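You operate a simulated robot arm through the tools that you are given. There is no shell and no other tool. Be economical: measure what you need, move in short steps, check, and stop when the job is done.

You are at the controls of a simulated robot arm. One attempt, no reset.

Task
Put things in order on the far end of the plank table. At the end: the black cap is on the grey tin; the brown dark block is on the beige small board; the yellow sponge from the far end of the plank table stands where the brown pot stood; the brown pot stands where the brown dark block stood; whatever was shut is shut again. Leave all else as you found it, and nothing knocked over.

It is judged by the outcome, as a careful person would: the job done as asked, and still so three seconds after it is handed in. It fails if anything else is knocked over, pushed out of place, dropped, spilled or broken. Lids that push on must go on centred and level and be pressed home; caps that screw on are set level and turned clockwise until they are tight.

Robot
A 7-joint arm with a two-finger parallel gripper, fixed in place. Base frame: the origin is at the foot of the arm, x ahead of it, y to its left, z up; the work surface is at about z = 0. Units: cm, degrees, N and s.
With the tool pointing down near the work surface it reaches from about 24 to 62 cm from the base axis. Its first joint turns from -66.0 to 66.0 degrees. Payload 2.6 kg.
The tool frame sits at the grasp point between the pads (the TCP): z along the fingers, y along the line on which they close. The tips reach 3 cm beyond it. The gripper opens to 9.4 cm. The fingers are 2.8 cm wide and 1 cm thick; the gripper's body (5 by 9.6 cm) begins 5.5 cm behind the TCP.
Orientation is that of the tool frame in the base frame, as a unit quaternion [x, y, z, w]. With the fingers straight down and closing along the base's y, the tool's x points along the base's -x, its y along +y and its z along -z.

Tools
- The arm moves only by the tool apply_moves. Its argument "steps" is a list of rows, each an object (a shift or turn left out is 0, a gripper value left out holds the last) with "slide": the shift along the tool's x, y, z in mm, a list of three; "rotation": the turn, a rotation vector about the tool's x, y, z in degrees, a list of three; "grip": the opening, from 0 (shut) to 1 (fully open). In form: [{"slide": [x, y, z], "rotation": [wx, wy, wz], "grip": grip}, ...]. A call has 1 to 10 rows; each row is the pose to reach, as a shift and turn from the pose commanded when the call began, along the tool's axes at that moment. Rows are played at 5 a second. More than 5 cm and 8.6 degrees between two rows, or a gripper value outside its range, and nothing of the call is played. Where a pose cannot be reached the arm comes as near as it can. A force on the tool above 40 N (or 10 N above the force at the start of the call, whichever is more), or a blocked arm, ends the call early, and 0.2 s more pass. Each finger travels about 7.2 cm/s and halts on what it meets, pressing with about 32 N; the grip force reading is that of the motor and also rises with nothing between the fingers. The clock runs only during rows and for 0.2 s after the last one: add rows that repeat a pose to give the fingers time. The reply holds the time, the measured pose of the TCP, the force on the tool along the base axes, the opening and the grip force, in the units named above and with some noise, and new pictures: "pictures" is both (left out), scene, wrist or none.
- Cameras (640 x 400 px; columns grow to the right, rows downward): "scene" is fixed at [3.29, 43.19, 56.13]; the picture's right is [-0.79, -0.61, 0.00], its down [-0.36, 0.46, -0.81] and it looks along [0.49, -0.64, -0.59] (base axes); focal length 326 px, centre (320, 200). "wrist" rides on the gripper at [-3.7, 0, -5.8] in the tool frame; the picture's right is [0.00, -1.00, 0.00], its down [0.97, 0.00, -0.24] and it looks along [0.24, 0.00, 0.97] (tool axes); focal length 218 px, centre (320, 200). There is no depth. A picture from a camera that has moved, and an enlarged one, comes with that camera's place and axes in the base frame and with its lens.
- zoom(camera, box): a new picture of the part [left, top, right, bottom] of that camera's present view, enlarged. It takes no simulated time.
- finish_job(): hands the job in; it is judged then, once.

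Work in short steps. Places have to be worked out from the pictures, the camera data and where the tool is seen: move nearer, look again, correct. Check each grasp and each placing, and mend what went wrong. You have 120 turns and 150 pictures in all, those below and enlarged ones among them. Open the gripper and draw the arm clear of the work before you hand the job in, unless the task says otherwise.

The tools are called as name(argument=value, ...) on one line, values as JSON. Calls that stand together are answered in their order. apply_moves: Moves the arm, as the interface text tells. Its arguments: {"type":"object","properties":{"steps":{"type":"array","items":{"type":"object","properties":{"slide":{"type":"array","items":{"type":"number"}},"rotation":{"type":"array","items":{"type":"number"}},"grip":{"type":"number"}}}},"pictures":{"type":"string","enum":["both","scene","wrist","none"]}},"required":["steps"]} The other tools are called the same way: zoom (camera, box) takes an enlarged picture of a part of a camera's view; finish_job () hands the job in.

At the start:

```text
time: 0.0
eef_pos: [45.17, -10.77, 28.72]
tcp_rot: [0.0, 1.0, 0.0, -0.001]
force: [0.1, 0.0, -0.5]
finger_gap: 9.39
gripper_force: 0.1
```

scene: 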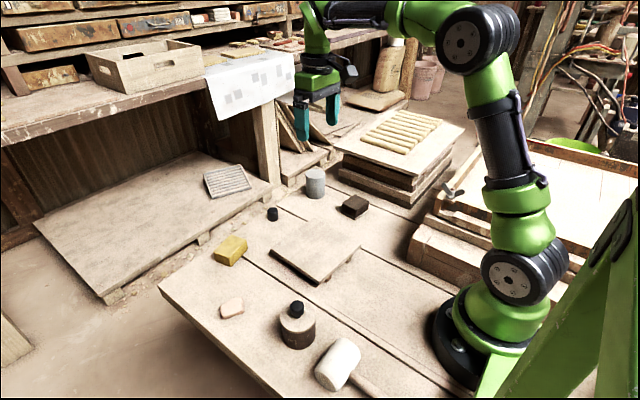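
wrist: 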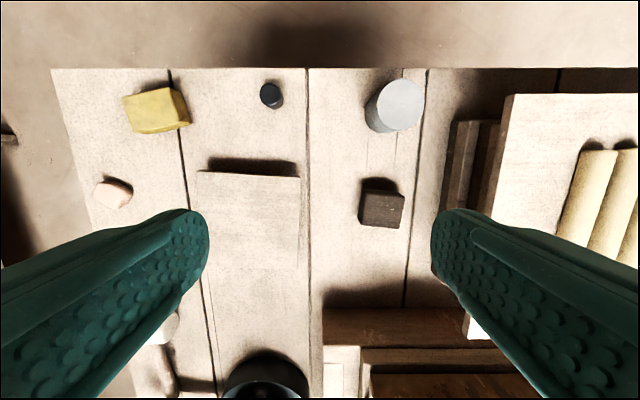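

I'll look closely at the table objects before moving.

zoom(camera="scene", box=[200, 270, 392, 390])

zoom(camera="scene", box=[200, 160, 392, 280])

```text
3.33 times, centred on (296, 330) of scene
camera zoom: at [3.29, 43.19, 56.13], right [-0.79, -0.61, 0.0], down [-0.36, 0.46, -0.81], along [0.49, -0.64, -0.59], focal length 1088 px, centre (400, -233)
```

zoom: 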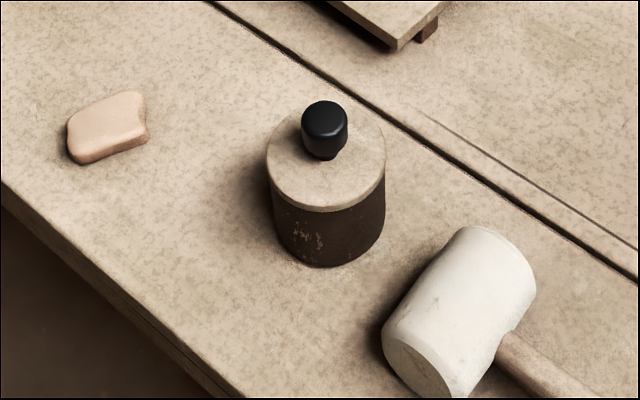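

```text
3.33 times, centred on (296, 220) of scene
camera zoom: at [3.29, 43.19, 56.13], right [-0.79, -0.61, 0.0], down [-0.36, 0.46, -0.81], along [0.49, -0.64, -0.59], focal length 1088 px, centre (400, 133)
```

zoom: 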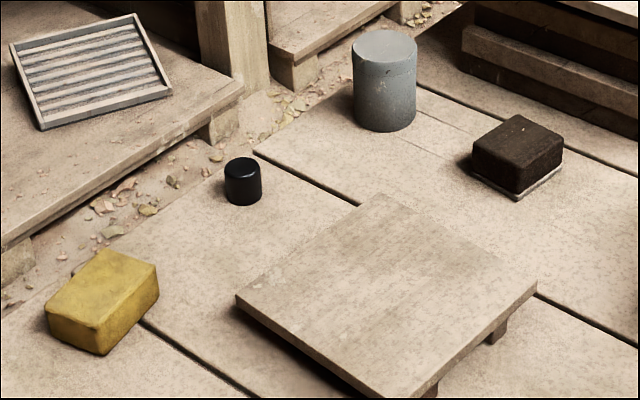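

The pot is lidded with a knob. The dark block seems to sit on something thin, and the tin top is unclear, so I'll bring the wrist camera nearer to the tin and block.

apply_moves(steps=[{"slide": [0, -30, 30]}, {"slide": [0, -60, 60]}, {"slide": [0, -80, 100]}, {"slide": [0, -80, 100]}], pictures="wrist")

```text
time: 1.0
eef_pos: [44.99, -18.83, 18.52]
tcp_rot: [0.0, 1.0, 0.0, -0.001]
force: [0.1, -0.1, -0.5]
finger_gap: 9.41
gripper_force: 0.1
camera wrist: at [48.76, -18.79, 24.44], right [0.0, -1.0, 0.0], down [-0.97, 0.0, 0.24], along [-0.24, 0.0, -0.97], focal length 218 px, centre (320, 200)
```

wrist: 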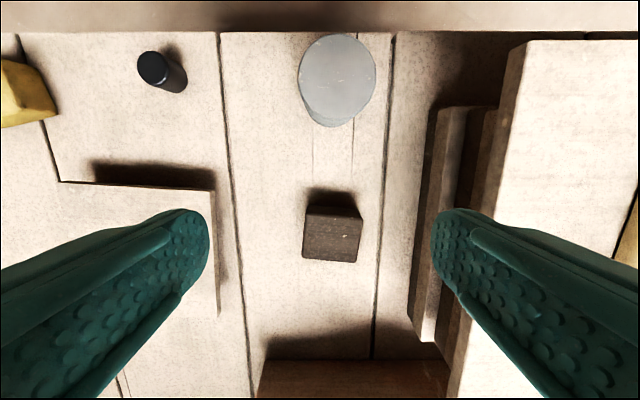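

zoom(camera="wrist", box=[260, 20, 420, 120])

zoom(camera="wrist", box=[250, 170, 410, 270])

zoom(camera="scene", box=[296, 160, 392, 220])

```text
4.00 times, centred on (340, 70) of wrist
camera zoom: at [48.76, -18.79, 24.44], right [0.0, -1.0, 0.0], down [-0.97, 0.0, 0.24], along [-0.24, 0.0, -0.97], focal length 873 px, centre (240, 720)
```

zoom: 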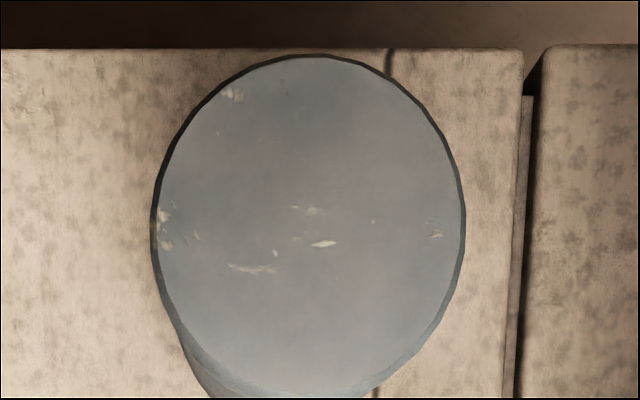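

```text
4.00 times, centred on (330, 220) of wrist
camera zoom: at [48.76, -18.79, 24.44], right [0.0, -1.0, 0.0], down [-0.97, 0.0, 0.24], along [-0.24, 0.0, -0.97], focal length 873 px, centre (280, 120)
```

zoom: 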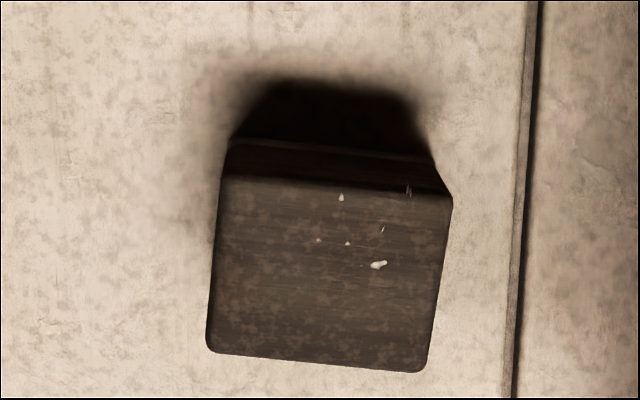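

```text
6.67 times, centred on (344, 190) of scene
camera zoom: at [3.3, 43.18, 56.13], right [-0.79, -0.61, 0.0], down [-0.36, 0.46, -0.81], along [0.49, -0.64, -0.59], focal length 2176 px, centre (160, 267)
```

zoom: 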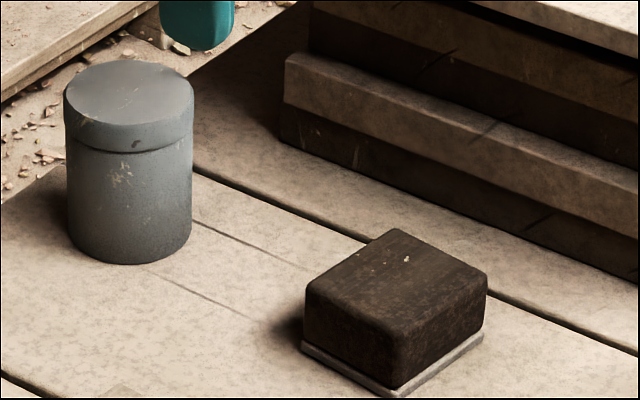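

The tin has a flat closed lid. The block seems to sit on a thin plate, maybe its own base. I judge the block centre to be about (39.4, -20.1) with a yaw of about 6°. I'll hover above it.

apply_moves(steps=[{"slide": [28, -7, 30], "rotation": [0, 0, 3]}, {"slide": [56, -13, 60], "rotation": [0, 0, 6]}, {"slide": [56, -13, 85], "rotation": [0, 0, 6]}, {"slide": [56, -13, 85], "rotation": [0, 0, 6]}])

zoom(camera="scene", box=[296, 170, 392, 230])

```text
time: 2.0
eef_pos: [39.71, -20.08, 10.05]
tcp_rot: [0.053, 0.999, 0.0, 0.001]
force: [-0.5, -0.5, -0.2]
finger_gap: 9.42
gripper_force: 0.1
camera wrist: at [43.14, -20.46, 15.9], right [-0.11, -0.99, 0.0], down [-0.97, 0.1, 0.24], along [-0.24, 0.03, -0.97], focal length 218 px, centre (320, 200)
```

scene: 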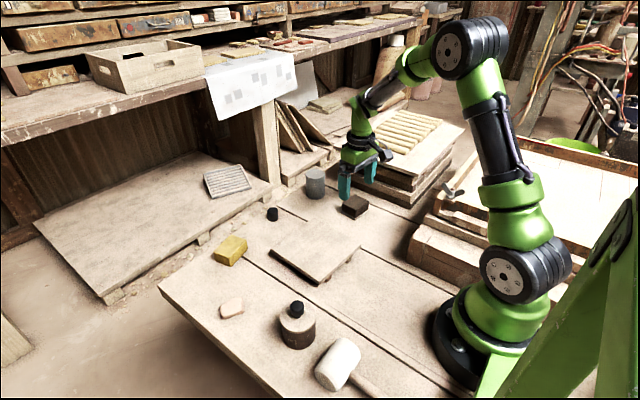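
wrist: 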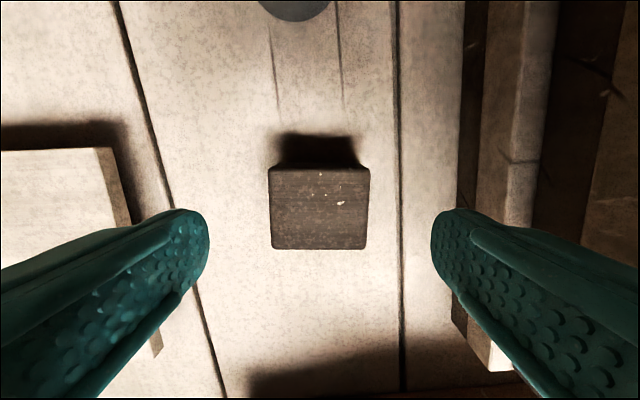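

```text
6.67 times, centred on (344, 200) of scene
camera zoom: at [3.29, 43.19, 56.13], right [-0.79, -0.61, 0.0], down [-0.36, 0.46, -0.81], along [0.49, -0.64, -0.59], focal length 2176 px, centre (160, 200)
```

zoom: 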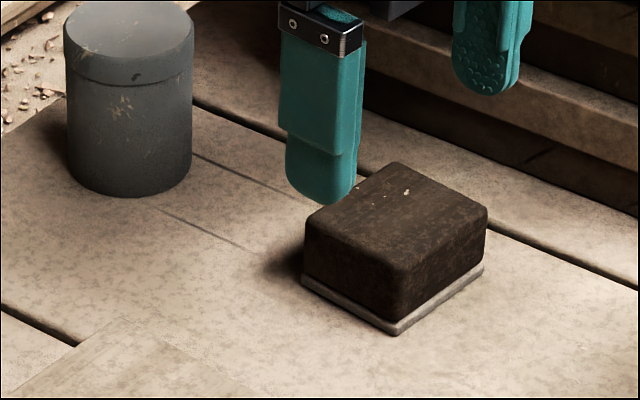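

The tool is centred on the block, and the alignment is good. The block is about 3.4 high with a plate about 0.6 thick. I'll descend to TCP z≈4 so the tips stay above the plate, then close.

apply_moves(steps=[{"slide": [2, 0, 30]}, {"slide": [2, 0, 60]}, {"slide": [2, 0, 60]}, {"slide": [2, 0, 60], "grip": 0.3}, {"slide": [2, 0, 60], "grip": 0.3}, {"slide": [2, 0, 60], "grip": 0.3}, {"slide": [2, 0, 60], "grip": 0.3}], pictures="scene")

zoom(camera="scene", box=[296, 170, 392, 230])

```text
time: 3.6
eef_pos: [39.37, -20.21, 4.14]
tcp_rot: [0.052, 0.999, 0.0, 0.0]
force: [1.5, -0.4, 4.5]
finger_gap: 5.93
gripper_force: 32.0
```

scene: 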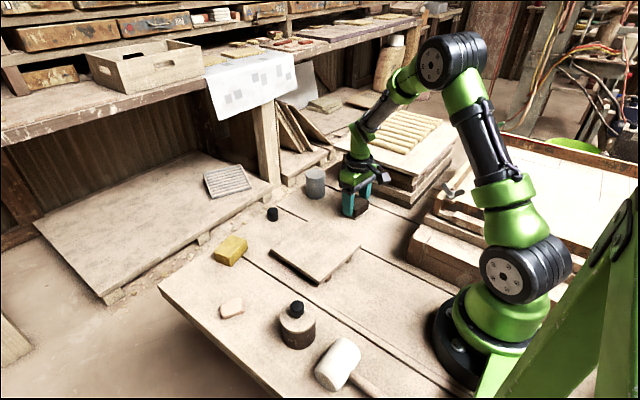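

```text
6.67 times, centred on (344, 200) of scene
camera zoom: at [3.29, 43.19, 56.13], right [-0.79, -0.61, 0.0], down [-0.36, 0.46, -0.81], along [0.49, -0.64, -0.59], focal length 2176 px, centre (160, 200)
```

zoom: 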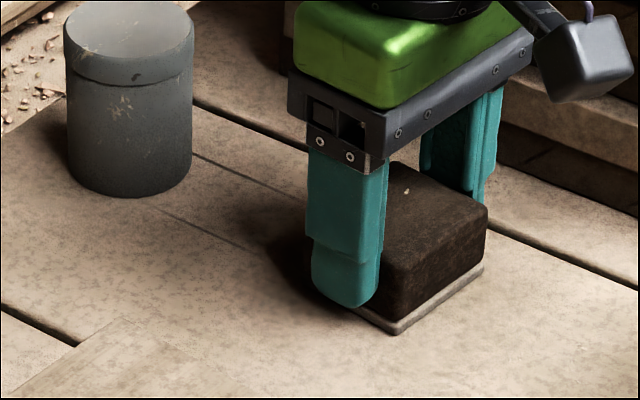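

I hold the block with a gap of 5.93. I'll lift a little and look underneath.

apply_moves(steps=[{"slide": [0, 0, -15], "grip": 0.3}, {"slide": [0, 0, -40], "grip": 0.3}, {"slide": [0, 0, -80], "grip": 0.3}, {"slide": [0, 0, -80], "grip": 0.3}])

zoom(camera="scene", box=[296, 160, 392, 220])

```text
time: 4.6
eef_pos: [39.36, -20.24, 12.15]
tcp_rot: [0.053, 0.999, 0.0, 0.0]
force: [-0.1, -0.8, -2.0]
finger_gap: 5.93
gripper_force: 31.9
camera wrist: at [43.02, -20.56, 18.02], right [-0.1, -0.99, 0.0], down [-0.97, 0.1, 0.24], along [-0.24, 0.03, -0.97], focal length 218 px, centre (320, 200)
```

scene: 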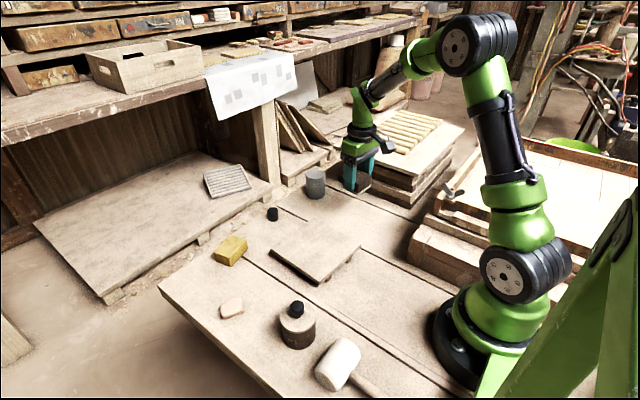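
wrist: 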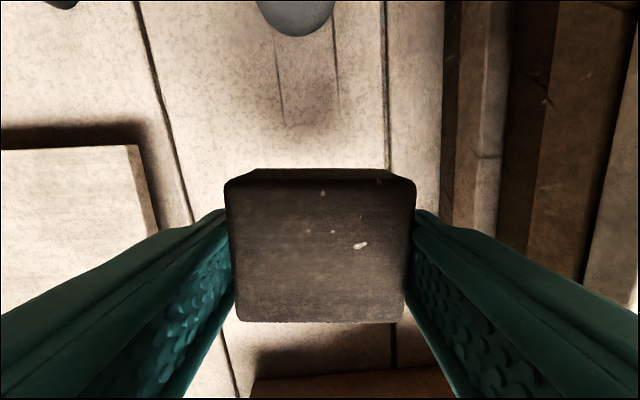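

```text
6.67 times, centred on (344, 190) of scene
camera zoom: at [3.29, 43.19, 56.13], right [-0.79, -0.61, 0.0], down [-0.36, 0.46, -0.81], along [0.49, -0.64, -0.59], focal length 2176 px, centre (160, 267)
```

zoom: 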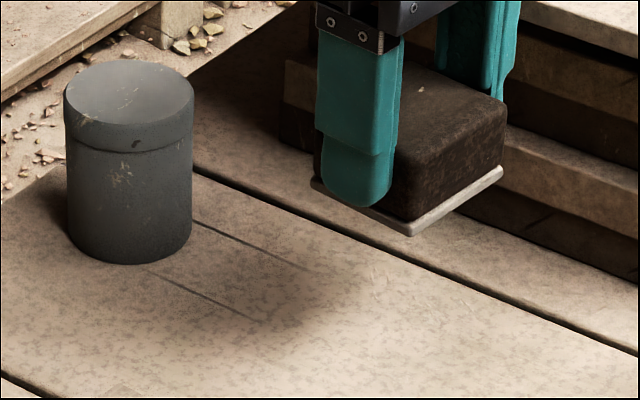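

The plate belongs to the block. The board's top spans about x 29–44.5, y -7–7.3. I'll carry the block above its centre and recheck.

apply_moves(steps=[{"slide": [10, 40, 0]}, {"slide": [20, 80, 0]}, {"slide": [30, 120, 0]}, {"slide": [38, 160, 0]}, {"slide": [43, 200, 0]}, {"slide": [43, 200, 0]}])

zoom(camera="scene", box=[256, 190, 384, 290])

```text
time: 6.0
eef_pos: [37.34, 0.3, 11.98]
tcp_rot: [0.053, 0.999, 0.0, 0.0]
force: [-0.2, 1.2, -0.2]
finger_gap: 5.92
gripper_force: 32.0
camera wrist: at [41.01, -0.07, 17.84], right [-0.11, -0.99, 0.0], down [-0.97, 0.1, 0.24], along [-0.24, 0.03, -0.97], focal length 218 px, centre (320, 200)
```

scene: 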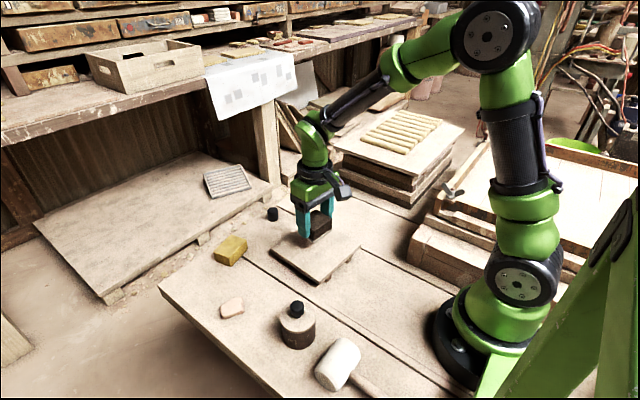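
wrist: 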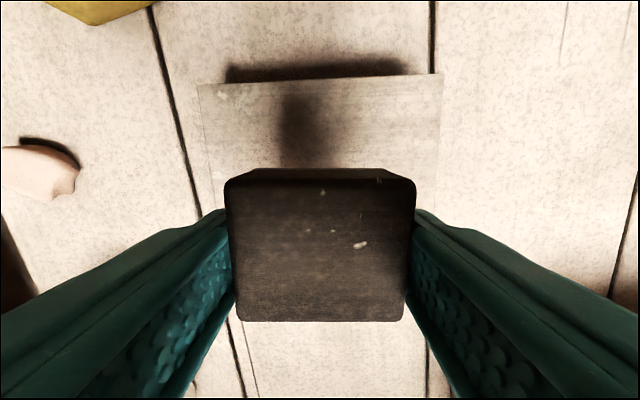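

```text
4.00 times, centred on (320, 240) of scene
camera zoom: at [3.29, 43.19, 56.13], right [-0.79, -0.61, 0.0], down [-0.36, 0.46, -0.81], along [0.49, -0.64, -0.59], focal length 1305 px, centre (320, 40)
```

zoom: 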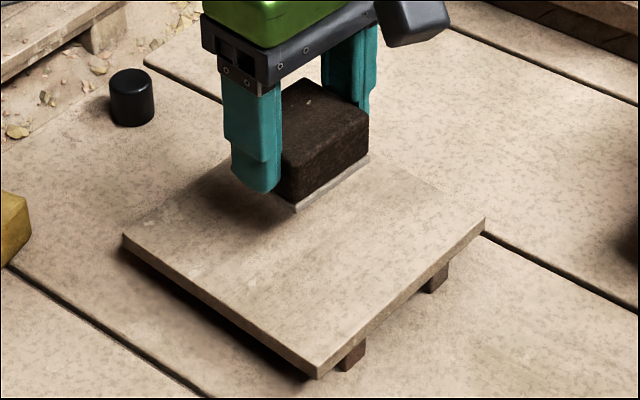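

The board top is at about z 2.8 by triangulation, and its centre is (37.3, 0.4), right below the block. I'll lower until contact at TCP z≈6.95.

apply_moves(steps=[{"slide": [0, 0, 25]}, {"slide": [0, 0, 42]}, {"slide": [0, 0, 47]}, {"slide": [0, 0, 49]}, {"slide": [0, 0, 49]}], pictures="none")

zoom(camera="scene", box=[256, 190, 384, 290])

```text
time: 7.0
eef_pos: [37.43, 0.44, 7.51]
tcp_rot: [0.054, 0.999, 0.0, 0.002]
force: [-2.3, 0.1, 6.2]
finger_gap: 5.92
gripper_force: 31.5
stopped in row 5: the force on the tool passed its limit (the readings are from after the stop); the commanded pose is now the measured one
```

```text
4.00 times, centred on (320, 240) of scene
camera zoom: at [3.29, 43.19, 56.13], right [-0.79, -0.61, 0.0], down [-0.36, 0.46, -0.81], along [0.49, -0.64, -0.59], focal length 1305 px, centre (320, 40)
```

zoom: 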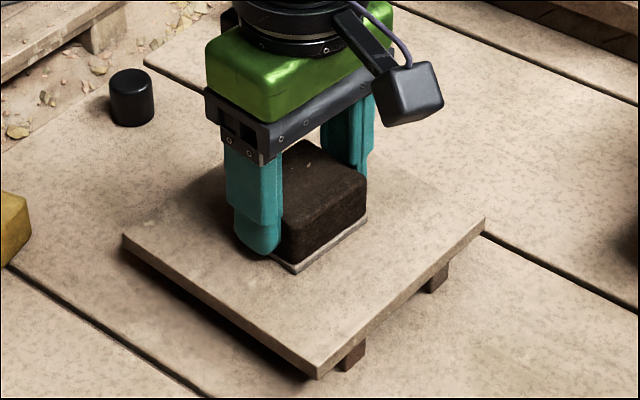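

Contact at TCP z 7.51 means the block is seated. I'll release and rise.

apply_moves(steps=[{"grip": 0.75}, {"grip": 0.85}, {"slide": [0, 0, -20], "grip": 0.95}, {"slide": [0, 0, -60], "grip": 1}, {"slide": [0, 0, -110], "grip": 1}, {"slide": [0, 0, -110], "grip": 1}])

zoom(camera="scene", box=[256, 190, 384, 290])

```text
time: 8.4
eef_pos: [37.3, 0.55, 18.56]
tcp_rot: [0.055, 0.998, 0.001, 0.002]
force: [-0.6, -0.4, 0.0]
finger_gap: 9.41
gripper_force: 0.1
camera wrist: at [40.82, 0.13, 24.35], right [-0.11, -0.99, 0.0], down [-0.97, 0.1, 0.24], along [-0.24, 0.03, -0.97], focal length 218 px, centre (320, 200)
```

scene: 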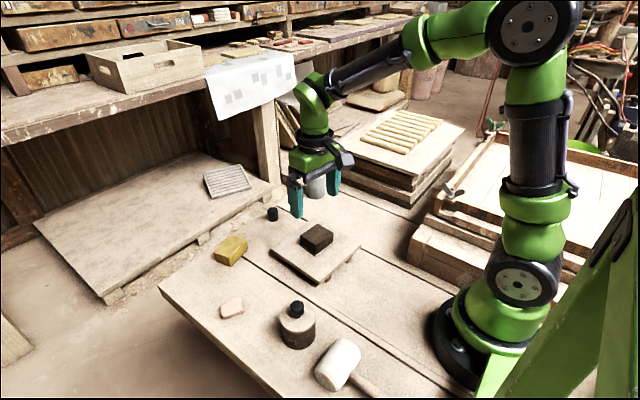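
wrist: 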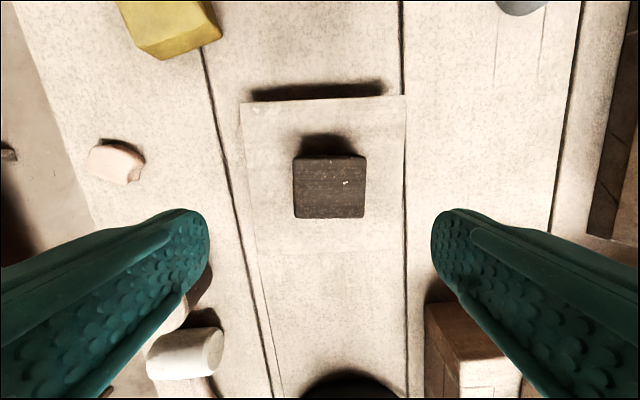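

```text
4.00 times, centred on (320, 240) of scene
camera zoom: at [3.29, 43.19, 56.13], right [-0.79, -0.61, 0.0], down [-0.36, 0.46, -0.81], along [0.49, -0.64, -0.59], focal length 1305 px, centre (320, 40)
```

zoom: 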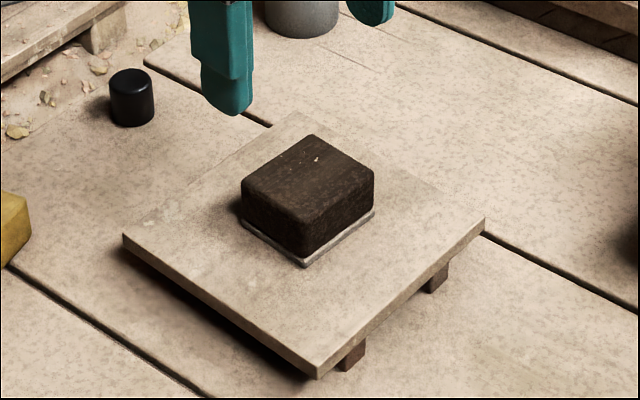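

The block is set on the board. The pot base is near (27, 18.4), the lid top about 5.8 high and the knob about 8.5. I'll move above the pot at the same height.

apply_moves(steps=[{"slide": [30, 37, 0]}, {"slide": [60, 74, 0], "rotation": [0, 0, -2]}, {"slide": [90, 111, 0], "rotation": [0, 0, -4]}, {"slide": [115, 140, 0], "rotation": [0, 0, -6]}, {"slide": [122, 167, 0], "rotation": [0, 0, -6]}, {"slide": [122, 167, 0], "rotation": [0, 0, -6]}], pictures="wrist")

zoom(camera="scene", box=[220, 270, 412, 390])

```text
time: 9.8
eef_pos: [26.92, 18.4, 18.53]
tcp_rot: [0.002, 1.0, 0.0, 0.002]
force: [0.8, -0.3, 0.6]
finger_gap: 9.39
gripper_force: 0.0
camera wrist: at [30.46, 18.39, 24.34], right [0.0, -1.0, 0.0], down [-0.97, 0.0, 0.24], along [-0.24, 0.0, -0.97], focal length 218 px, centre (320, 200)
```

wrist: 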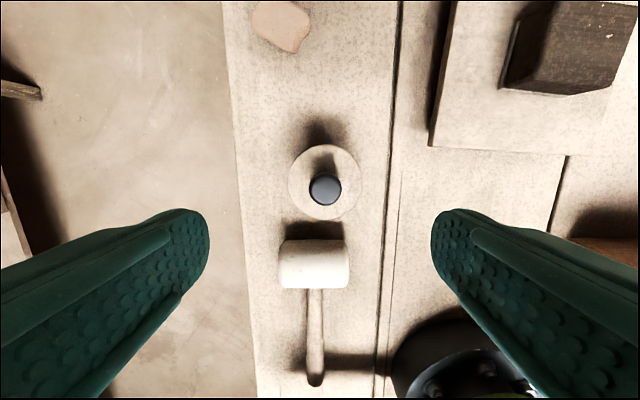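

```text
3.33 times, centred on (316, 330) of scene
camera zoom: at [3.29, 43.19, 56.13], right [-0.79, -0.61, 0.0], down [-0.36, 0.46, -0.81], along [0.49, -0.64, -0.59], focal length 1088 px, centre (333, -233)
```

zoom: 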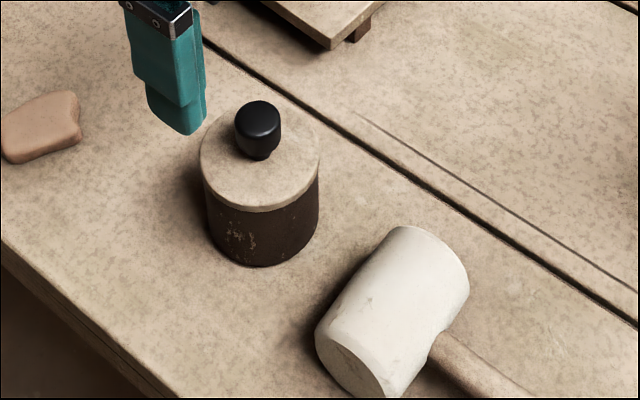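

The pot's lid centre is about (27.4, 18.05), with a diameter of about 6.1. Before gripping I'll check whether the lid overhangs the body.

zoom(camera="scene", box=[269, 292, 329, 356])

zoom(camera="wrist", box=[272, 130, 376, 230])

```text
6.25 times, centred on (299, 324) of scene
camera zoom: at [3.29, 43.19, 56.13], right [-0.79, -0.61, 0.0], down [-0.36, 0.46, -0.81], along [0.49, -0.64, -0.59], focal length 2040 px, centre (451, -575)
```

zoom: 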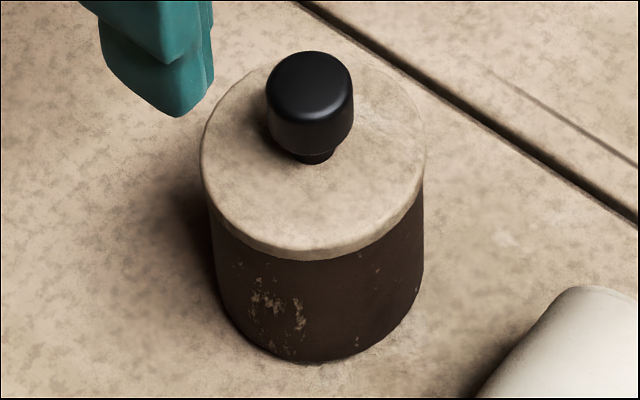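

```text
4.00 times, centred on (324, 180) of wrist
camera zoom: at [30.46, 18.39, 24.34], right [0.0, -1.0, 0.0], down [-0.97, 0.0, 0.24], along [-0.24, 0.0, -0.97], focal length 873 px, centre (304, 280)
```

zoom: 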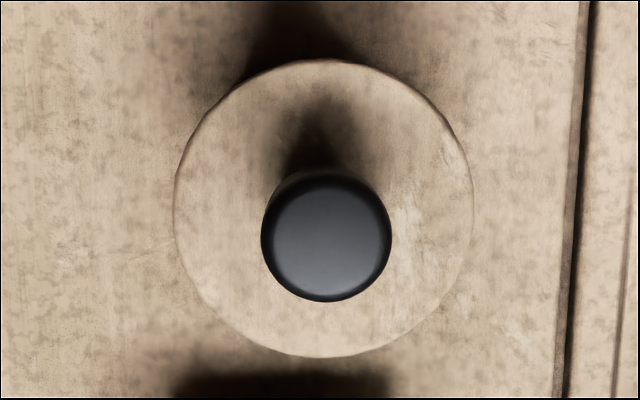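

The lid overhangs slightly, so it may be a separate part. I'll descend centred over the pot to TCP z≈4, keeping the knob clear of the palm.

apply_moves(steps=[{"slide": [-5, -3.5, 40]}, {"slide": [-5, -3.5, 80]}, {"slide": [-5, -3.5, 115]}, {"slide": [-5, -3.5, 145]}, {"slide": [-5, -3.5, 145]}])

zoom(camera="scene", box=[250, 280, 346, 356])

```text
time: 11.0
eef_pos: [27.43, 18.13, 3.81]
tcp_rot: [0.001, 1.0, 0.001, 0.002]
force: [0.6, -0.8, 0.4]
finger_gap: 9.4
gripper_force: 0.0
camera wrist: at [31.03, 18.01, 9.69], right [0.0, -1.0, 0.0], down [-0.97, 0.0, 0.24], along [-0.24, 0.0, -0.97], focal length 218 px, centre (320, 200)
```

scene: 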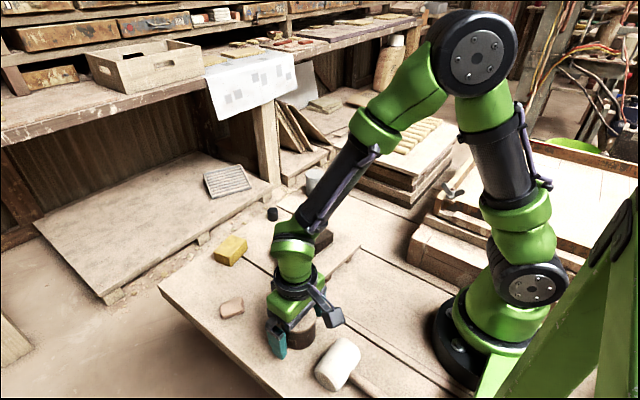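
wrist: 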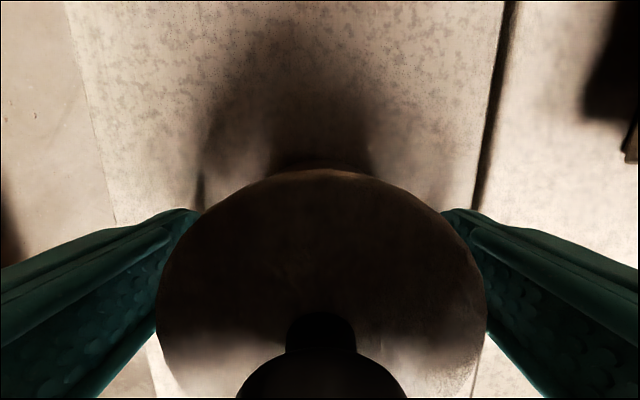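

```text
5.26 times, centred on (298, 318) of scene
camera zoom: at [3.29, 43.19, 56.13], right [-0.79, -0.61, 0.0], down [-0.36, 0.46, -0.81], along [0.49, -0.64, -0.59], focal length 1718 px, centre (436, -421)
```

zoom: 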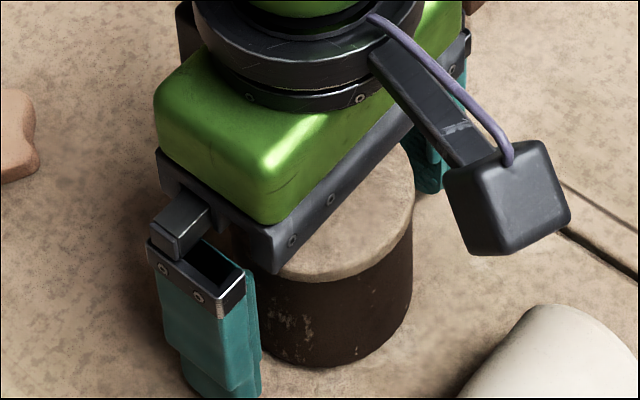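

Clear on both sides. Closing gently.

apply_moves(steps=[{"grip": 0.8}, {"grip": 0.7}, {"grip": 0.62}, {"grip": 0.55}, {"grip": 0.55}], pictures="wrist")

zoom(camera="scene", box=[250, 280, 346, 356])

```text
time: 12.2
eef_pos: [27.37, 17.91, 3.81]
tcp_rot: [0.001, 1.0, 0.001, 0.001]
force: [2.6, -1.0, -0.3]
finger_gap: 6.27
gripper_force: 32.5
camera wrist: at [31.05, 18.0, 9.73], right [0.0, -1.0, 0.0], down [-0.97, 0.0, 0.24], along [-0.24, 0.0, -0.97], focal length 218 px, centre (320, 200)
```

wrist: 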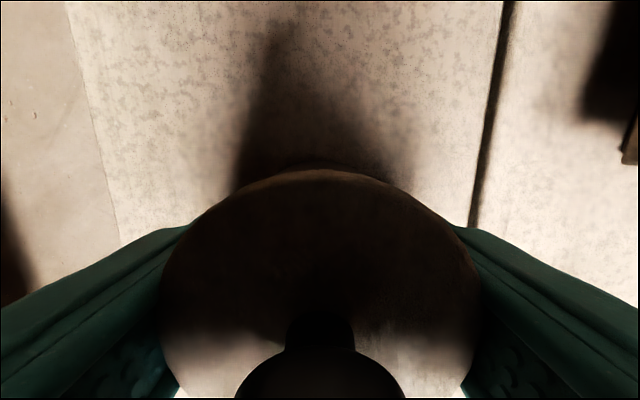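

```text
5.26 times, centred on (298, 318) of scene
camera zoom: at [3.29, 43.19, 56.13], right [-0.79, -0.61, 0.0], down [-0.36, 0.46, -0.81], along [0.49, -0.64, -0.59], focal length 1718 px, centre (436, -421)
```

zoom: 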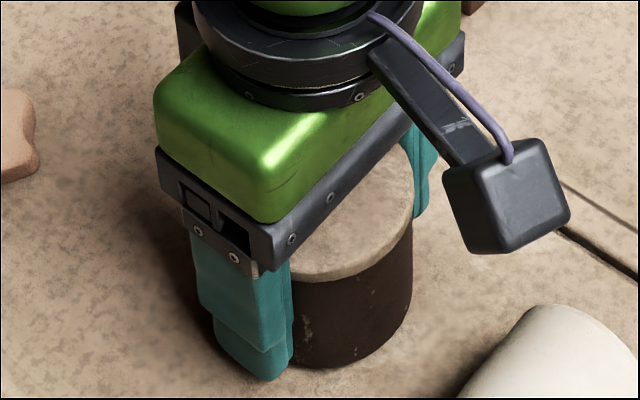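

Gripped at 6.27. I'll lift 8 mm to see whether the body comes along or only the lid.

apply_moves(steps=[{"slide": [0, 0, -4]}, {"slide": [0, 0, -8]}, {"slide": [0, 0, -8]}], pictures="none")

zoom(camera="scene", box=[250, 280, 346, 356])

```text
time: 13.0
eef_pos: [27.48, 18.01, 4.71]
tcp_rot: [0.001, 1.0, 0.0, 0.001]
force: [-0.3, 1.6, -0.4]
finger_gap: 6.28
gripper_force: 32.2
```

```text
5.26 times, centred on (298, 318) of scene
camera zoom: at [3.29, 43.19, 56.13], right [-0.79, -0.61, 0.0], down [-0.36, 0.46, -0.81], along [0.49, -0.64, -0.59], focal length 1718 px, centre (436, -421)
```

zoom: 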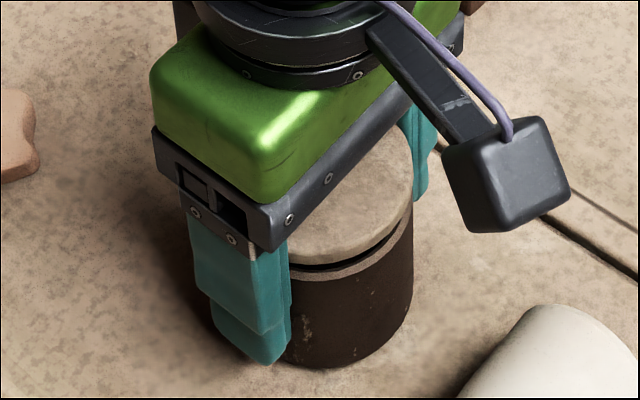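

Only the lid lifts, so the body must be carried separately. I'll lower the lid back on, release, and rise to grip it by the knob.

apply_moves(steps=[{"slide": [0, 0, 4]}, {"slide": [0, 0, 9]}, {"slide": [0, 0, 9]}, {"slide": [0, 0, 9], "grip": 0.75}, {"slide": [0, 0, 9], "grip": 0.85}, {"slide": [0, 0, 9], "grip": 1}, {"slide": [0, 0, -20], "grip": 1}, {"slide": [0, 0, -55], "grip": 1}, {"slide": [0, 0, -55], "grip": 1}])

zoom(camera="scene", box=[250, 280, 346, 356])

```text
time: 15.0
eef_pos: [27.59, 17.9, 10.45]
tcp_rot: [0.001, 1.0, 0.001, 0.002]
force: [-0.8, -0.6, 0.0]
finger_gap: 9.39
gripper_force: 0.0
camera wrist: at [31.15, 17.98, 16.25], right [0.0, -1.0, 0.0], down [-0.97, 0.0, 0.24], along [-0.24, 0.0, -0.97], focal length 218 px, centre (320, 200)
```

scene: 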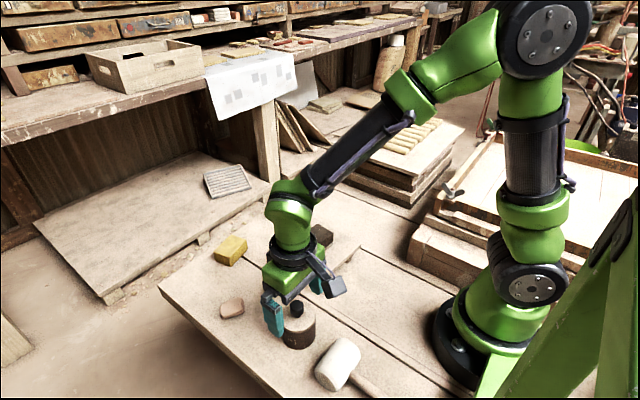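
wrist: 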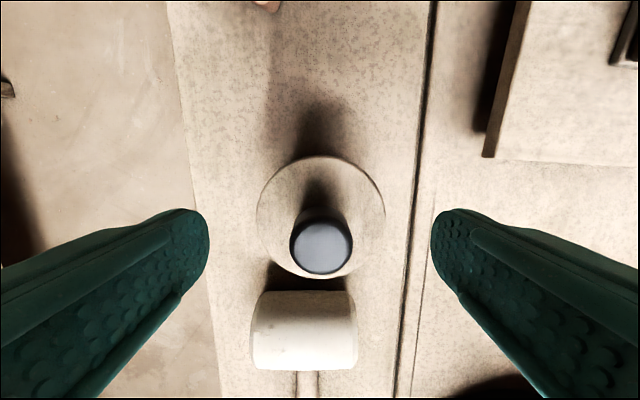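

```text
5.26 times, centred on (298, 318) of scene
camera zoom: at [3.29, 43.19, 56.13], right [-0.79, -0.61, 0.0], down [-0.36, 0.46, -0.81], along [0.49, -0.64, -0.59], focal length 1718 px, centre (436, -421)
```

zoom: 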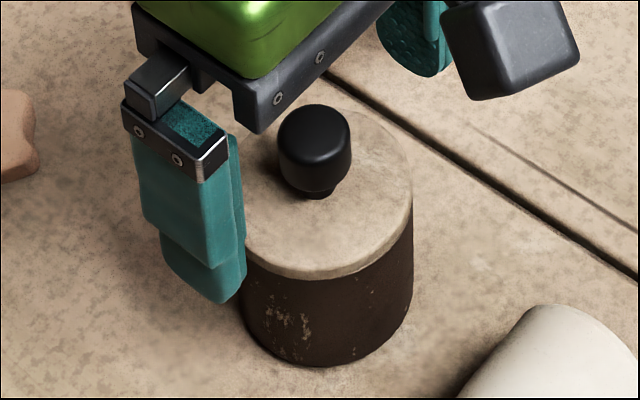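

The lid is back in place and I'm centred on it. I'll lower to TCP z≈9.2 and close on the knob.

apply_moves(steps=[{"slide": [2, 0, 12], "grip": 0.8}, {"slide": [2, 0, 12], "grip": 0.6}, {"slide": [2, 0, 12], "grip": 0.4}, {"slide": [2, 0, 12], "grip": 0.3}, {"slide": [2, 0, 12], "grip": 0.2}, {"slide": [2, 0, 12], "grip": 0.15}, {"slide": [2, 0, 12], "grip": 0.15}], pictures="none")

zoom(camera="scene", box=[250, 280, 346, 356])

```text
time: 16.6
eef_pos: [27.46, 17.94, 9.08]
tcp_rot: [0.001, 1.0, 0.001, 0.002]
force: [-4.6, 1.5, 5.6]
finger_gap: 6.19
gripper_force: 32.1
```

```text
5.26 times, centred on (298, 318) of scene
camera zoom: at [3.29, 43.18, 56.13], right [-0.79, -0.61, 0.0], down [-0.36, 0.46, -0.81], along [0.49, -0.64, -0.59], focal length 1718 px, centre (436, -421)
```

zoom: 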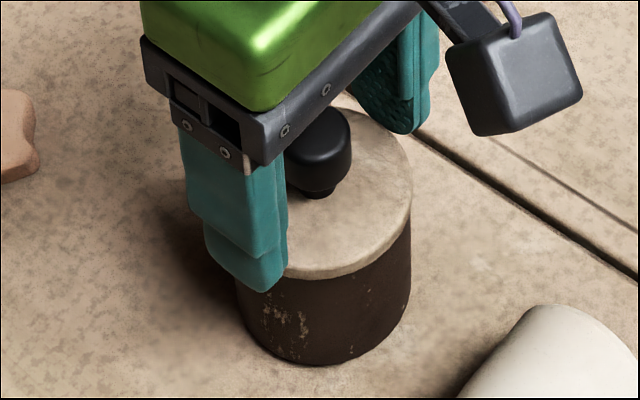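

The tips caught the lid rim, so the lid top is higher than I judged (about 6.5). I'll open, rise 9 mm, and close on the knob.

apply_moves(steps=[{"grip": 0.75}, {"grip": 0.8}, {"slide": [0, 0, -9], "grip": 0.8}, {"slide": [0, 0, -9], "grip": 0.6}, {"slide": [0, 0, -9], "grip": 0.45}, {"slide": [0, 0, -9], "grip": 0.35}, {"slide": [0, 0, -9], "grip": 0.25}, {"slide": [0, 0, -9], "grip": 0.15}, {"slide": [0, 0, -9], "grip": 0.15}])

zoom(camera="scene", box=[250, 280, 346, 356])

```text
time: 18.6
eef_pos: [27.38, 17.93, 10.07]
tcp_rot: [0.001, 1.0, 0.002, 0.002]
force: [0.1, 0.1, 1.4]
finger_gap: 2.22
gripper_force: 32.2
camera wrist: at [30.91, 17.96, 15.86], right [0.0, -1.0, 0.0], down [-0.97, 0.0, 0.24], along [-0.24, 0.0, -0.97], focal length 218 px, centre (320, 200)
```

scene: 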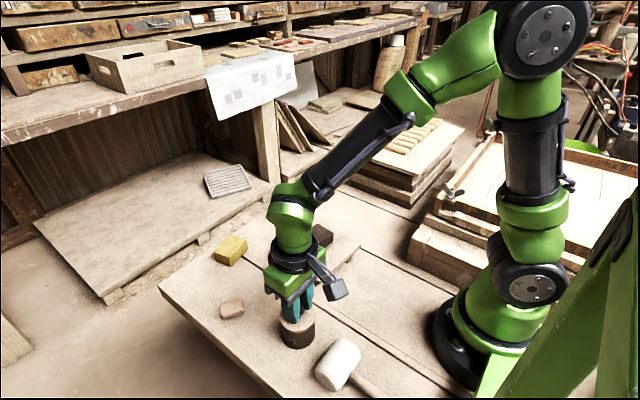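
wrist: 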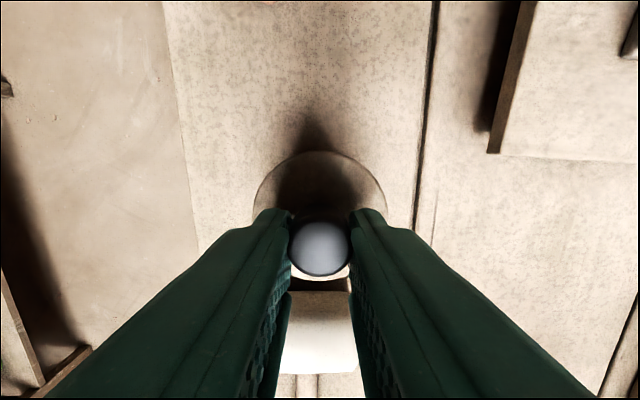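

```text
5.26 times, centred on (298, 318) of scene
camera zoom: at [3.29, 43.19, 56.13], right [-0.79, -0.61, 0.0], down [-0.36, 0.46, -0.81], along [0.49, -0.64, -0.59], focal length 1718 px, centre (436, -421)
```

zoom: 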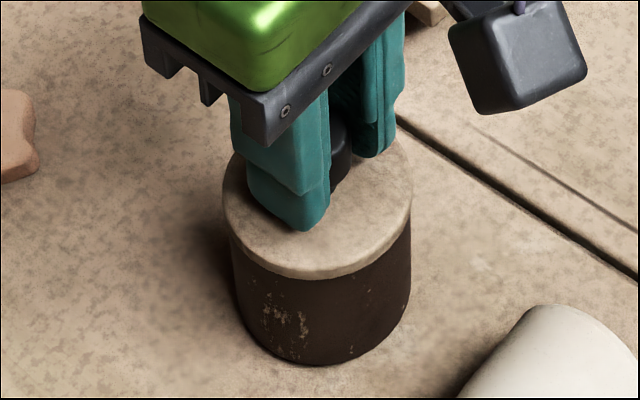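

The knob is held with a gap of 2.22. I'm lifting the lid to look at its underside and inside the pot.

apply_moves(steps=[{"slide": [0, 0, -10]}, {"slide": [0, 0, -25]}, {"slide": [0, 0, -60]}, {"slide": [0, 0, -60]}])

zoom(camera="scene", box=[250, 260, 362, 360])

```text
time: 19.6
eef_pos: [27.29, 17.84, 16.01]
tcp_rot: [0.001, 1.0, 0.001, 0.002]
force: [-0.8, -0.5, -0.3]
finger_gap: 2.27
gripper_force: 31.9
camera wrist: at [30.92, 17.83, 21.85], right [0.0, -1.0, 0.0], down [-0.97, 0.0, 0.24], along [-0.24, 0.0, -0.97], focal length 218 px, centre (320, 200)
```

scene: 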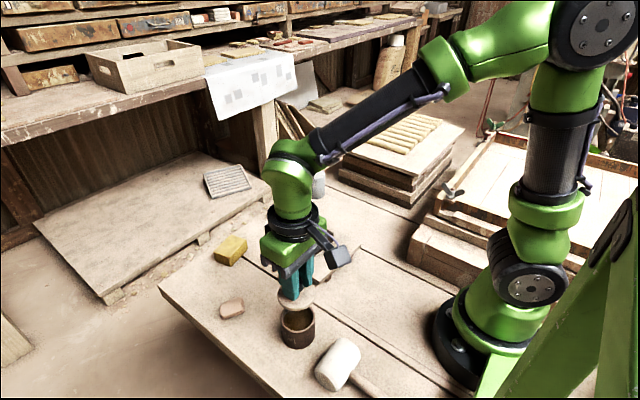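
wrist: 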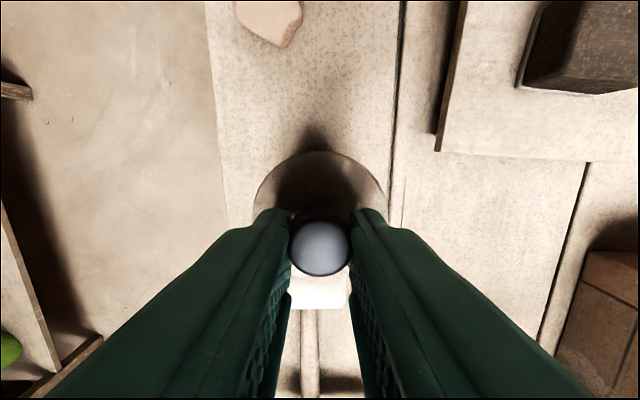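

```text
4.00 times, centred on (306, 310) of scene
camera zoom: at [3.29, 43.19, 56.13], right [-0.79, -0.61, 0.0], down [-0.36, 0.46, -0.81], along [0.49, -0.64, -0.59], focal length 1305 px, centre (376, -240)
```

zoom: 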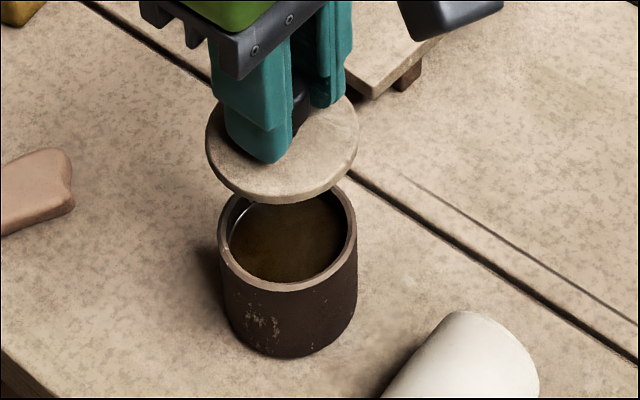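

The pot holds liquid, so it must be carried level and smoothly. I'll park the lid on free table at about (37, 14.5).

apply_moves(steps=[{"slide": [-35, -12, 0]}, {"slide": [-70, -24, 0]}, {"slide": [-97, -33, 0]}, {"slide": [-97, -33, 35]}, {"slide": [-97, -33, 70]}, {"slide": [-97, -33, 95]}, {"slide": [-97, -33, 103]}, {"slide": [-97, -33, 103]}])

zoom(camera="scene", box=[220, 220, 332, 320])

```text
time: 21.4
eef_pos: [36.96, 14.58, 5.65]
tcp_rot: [0.001, 1.0, 0.0, 0.002]
force: [0.0, -0.2, 0.3]
finger_gap: 2.22
gripper_force: 31.9
camera wrist: at [40.68, 14.59, 11.51], right [0.0, -1.0, 0.0], down [-0.97, 0.0, 0.24], along [-0.24, 0.0, -0.97], focal length 218 px, centre (320, 200)
```

scene: 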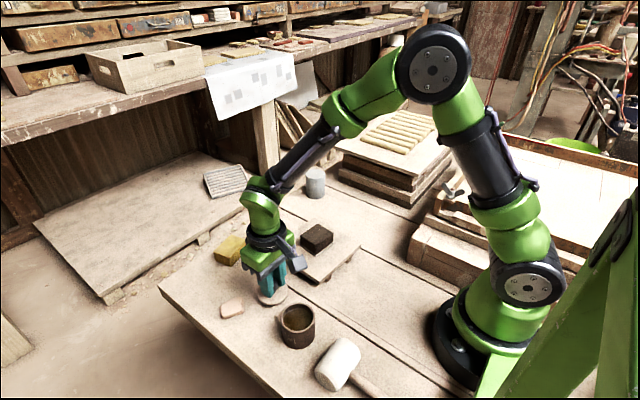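
wrist: 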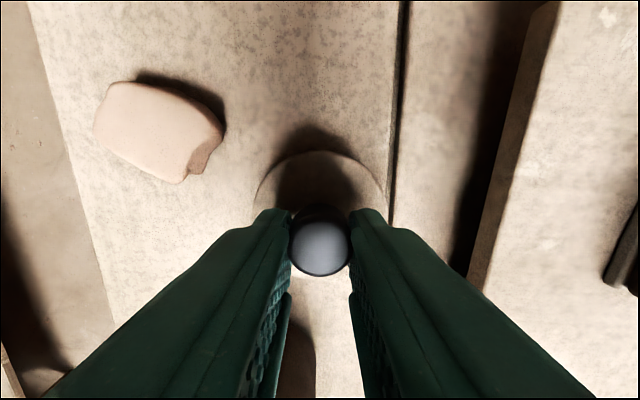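

```text
4.00 times, centred on (276, 270) of scene
camera zoom: at [3.29, 43.19, 56.13], right [-0.79, -0.61, 0.0], down [-0.36, 0.46, -0.81], along [0.49, -0.64, -0.59], focal length 1305 px, centre (496, -80)
```

zoom: 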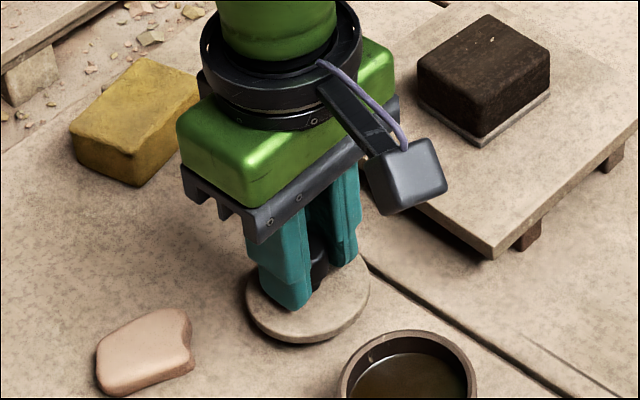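

Not quite in contact yet. I'll lower in small increments.

apply_moves(steps=[{"slide": [0, 0, 3]}, {"slide": [0, 0, 6]}, {"slide": [0, 0, 9]}, {"slide": [0, 0, 12]}, {"slide": [0, 0, 12]}], pictures="none")

zoom(camera="scene", box=[240, 250, 304, 310])

```text
time: 22.6
eef_pos: [36.98, 14.69, 4.71]
tcp_rot: [0.003, 1.0, 0.0, 0.002]
force: [-3.1, -0.7, 7.0]
finger_gap: 2.25
gripper_force: 31.5
stopped in row 5: the force on the tool passed its limit (the readings are from after the stop); the commanded pose is now the measured one
```

```text
6.67 times, centred on (272, 280) of scene
camera zoom: at [3.29, 43.18, 56.13], right [-0.79, -0.61, 0.0], down [-0.36, 0.46, -0.81], along [0.49, -0.64, -0.59], focal length 2176 px, centre (640, -333)
```

zoom: 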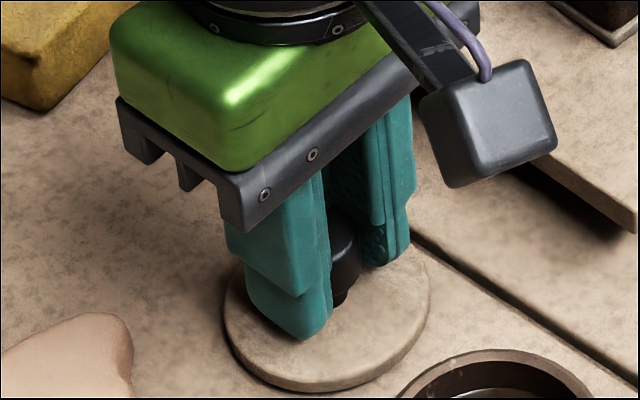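

The lid rests on the table with the TCP at (37.0, 14.7, 4.7). I'll release and rise.

apply_moves(steps=[{"grip": 0.35}, {"grip": 0.45}, {"slide": [0, 0, -30], "grip": 0.5}, {"slide": [0, 0, -70], "grip": 0.7}, {"slide": [0, 0, -100], "grip": 1}, {"slide": [0, 0, -100], "grip": 1}], pictures="wrist")

```text
time: 24.0
eef_pos: [37.05, 14.59, 14.67]
tcp_rot: [0.003, 1.0, 0.0, 0.002]
force: [0.1, 0.8, 0.2]
finger_gap: 9.37
gripper_force: 0.1
camera wrist: at [40.7, 14.59, 20.53], right [-0.01, -1.0, 0.0], down [-0.97, 0.01, 0.24], along [-0.24, 0.0, -0.97], focal length 218 px, centre (320, 200)
```

wrist: 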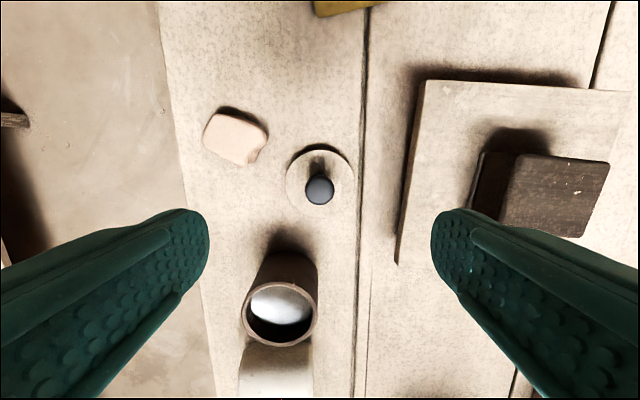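

The lid is flat and steady. Moving over the open pot.

apply_moves(steps=[{"slide": [40, 14, 0]}, {"slide": [80, 28, 0]}, {"slide": [95.5, 34, 0]}, {"slide": [95.5, 34, 30]}, {"slide": [95.5, 34, 30]}], pictures="wrist")

```text
time: 25.2
eef_pos: [27.66, 18.08, 11.61]
tcp_rot: [0.004, 1.0, 0.001, 0.002]
force: [0.2, 0.6, 0.2]
finger_gap: 9.41
gripper_force: 0.1
camera wrist: at [31.31, 18.1, 17.53], right [-0.01, -1.0, 0.0], down [-0.97, 0.01, 0.24], along [-0.24, 0.0, -0.97], focal length 218 px, centre (320, 200)
```

wrist: 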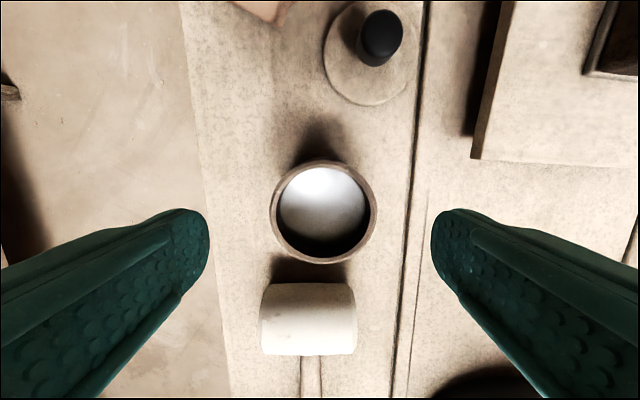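

The pot rim centre is about (27.65, 17.9). I'll shift 2 mm in -y, descend to TCP z≈3.6 and close slowly.

apply_moves(steps=[{"slide": [0, -2, 30]}, {"slide": [0, -2, 60]}, {"slide": [0, -2, 80]}, {"slide": [0, -2, 80]}, {"slide": [0, -2, 80], "grip": 0.8}, {"slide": [0, -2, 80], "grip": 0.7}, {"slide": [0, -2, 80], "grip": 0.65}, {"slide": [0, -2, 80], "grip": 0.62}, {"slide": [0, -2, 80], "grip": 0.55}, {"slide": [0, -2, 80], "grip": 0.55}])

```text
time: 27.4
eef_pos: [27.59, 17.95, 3.54]
tcp_rot: [0.004, 1.0, 0.001, 0.001]
force: [-0.1, 0.6, -2.2]
finger_gap: 6.14
gripper_force: 32.0
camera wrist: at [31.28, 17.92, 9.45], right [-0.01, -1.0, 0.0], down [-0.97, 0.01, 0.24], along [-0.24, 0.0, -0.97], focal length 218 px, centre (320, 200)
```

scene: 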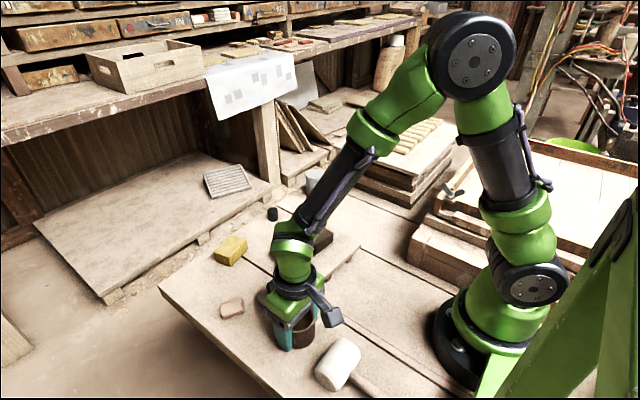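
wrist: 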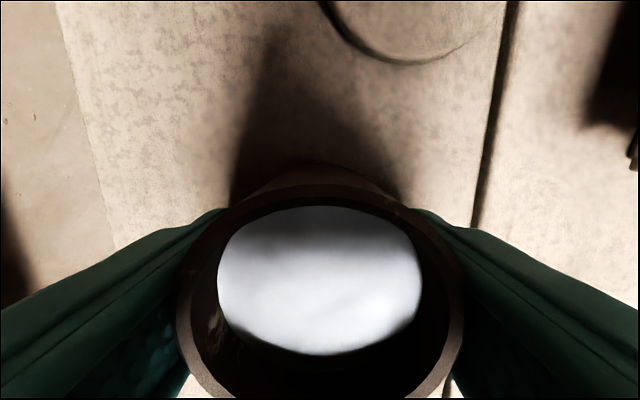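

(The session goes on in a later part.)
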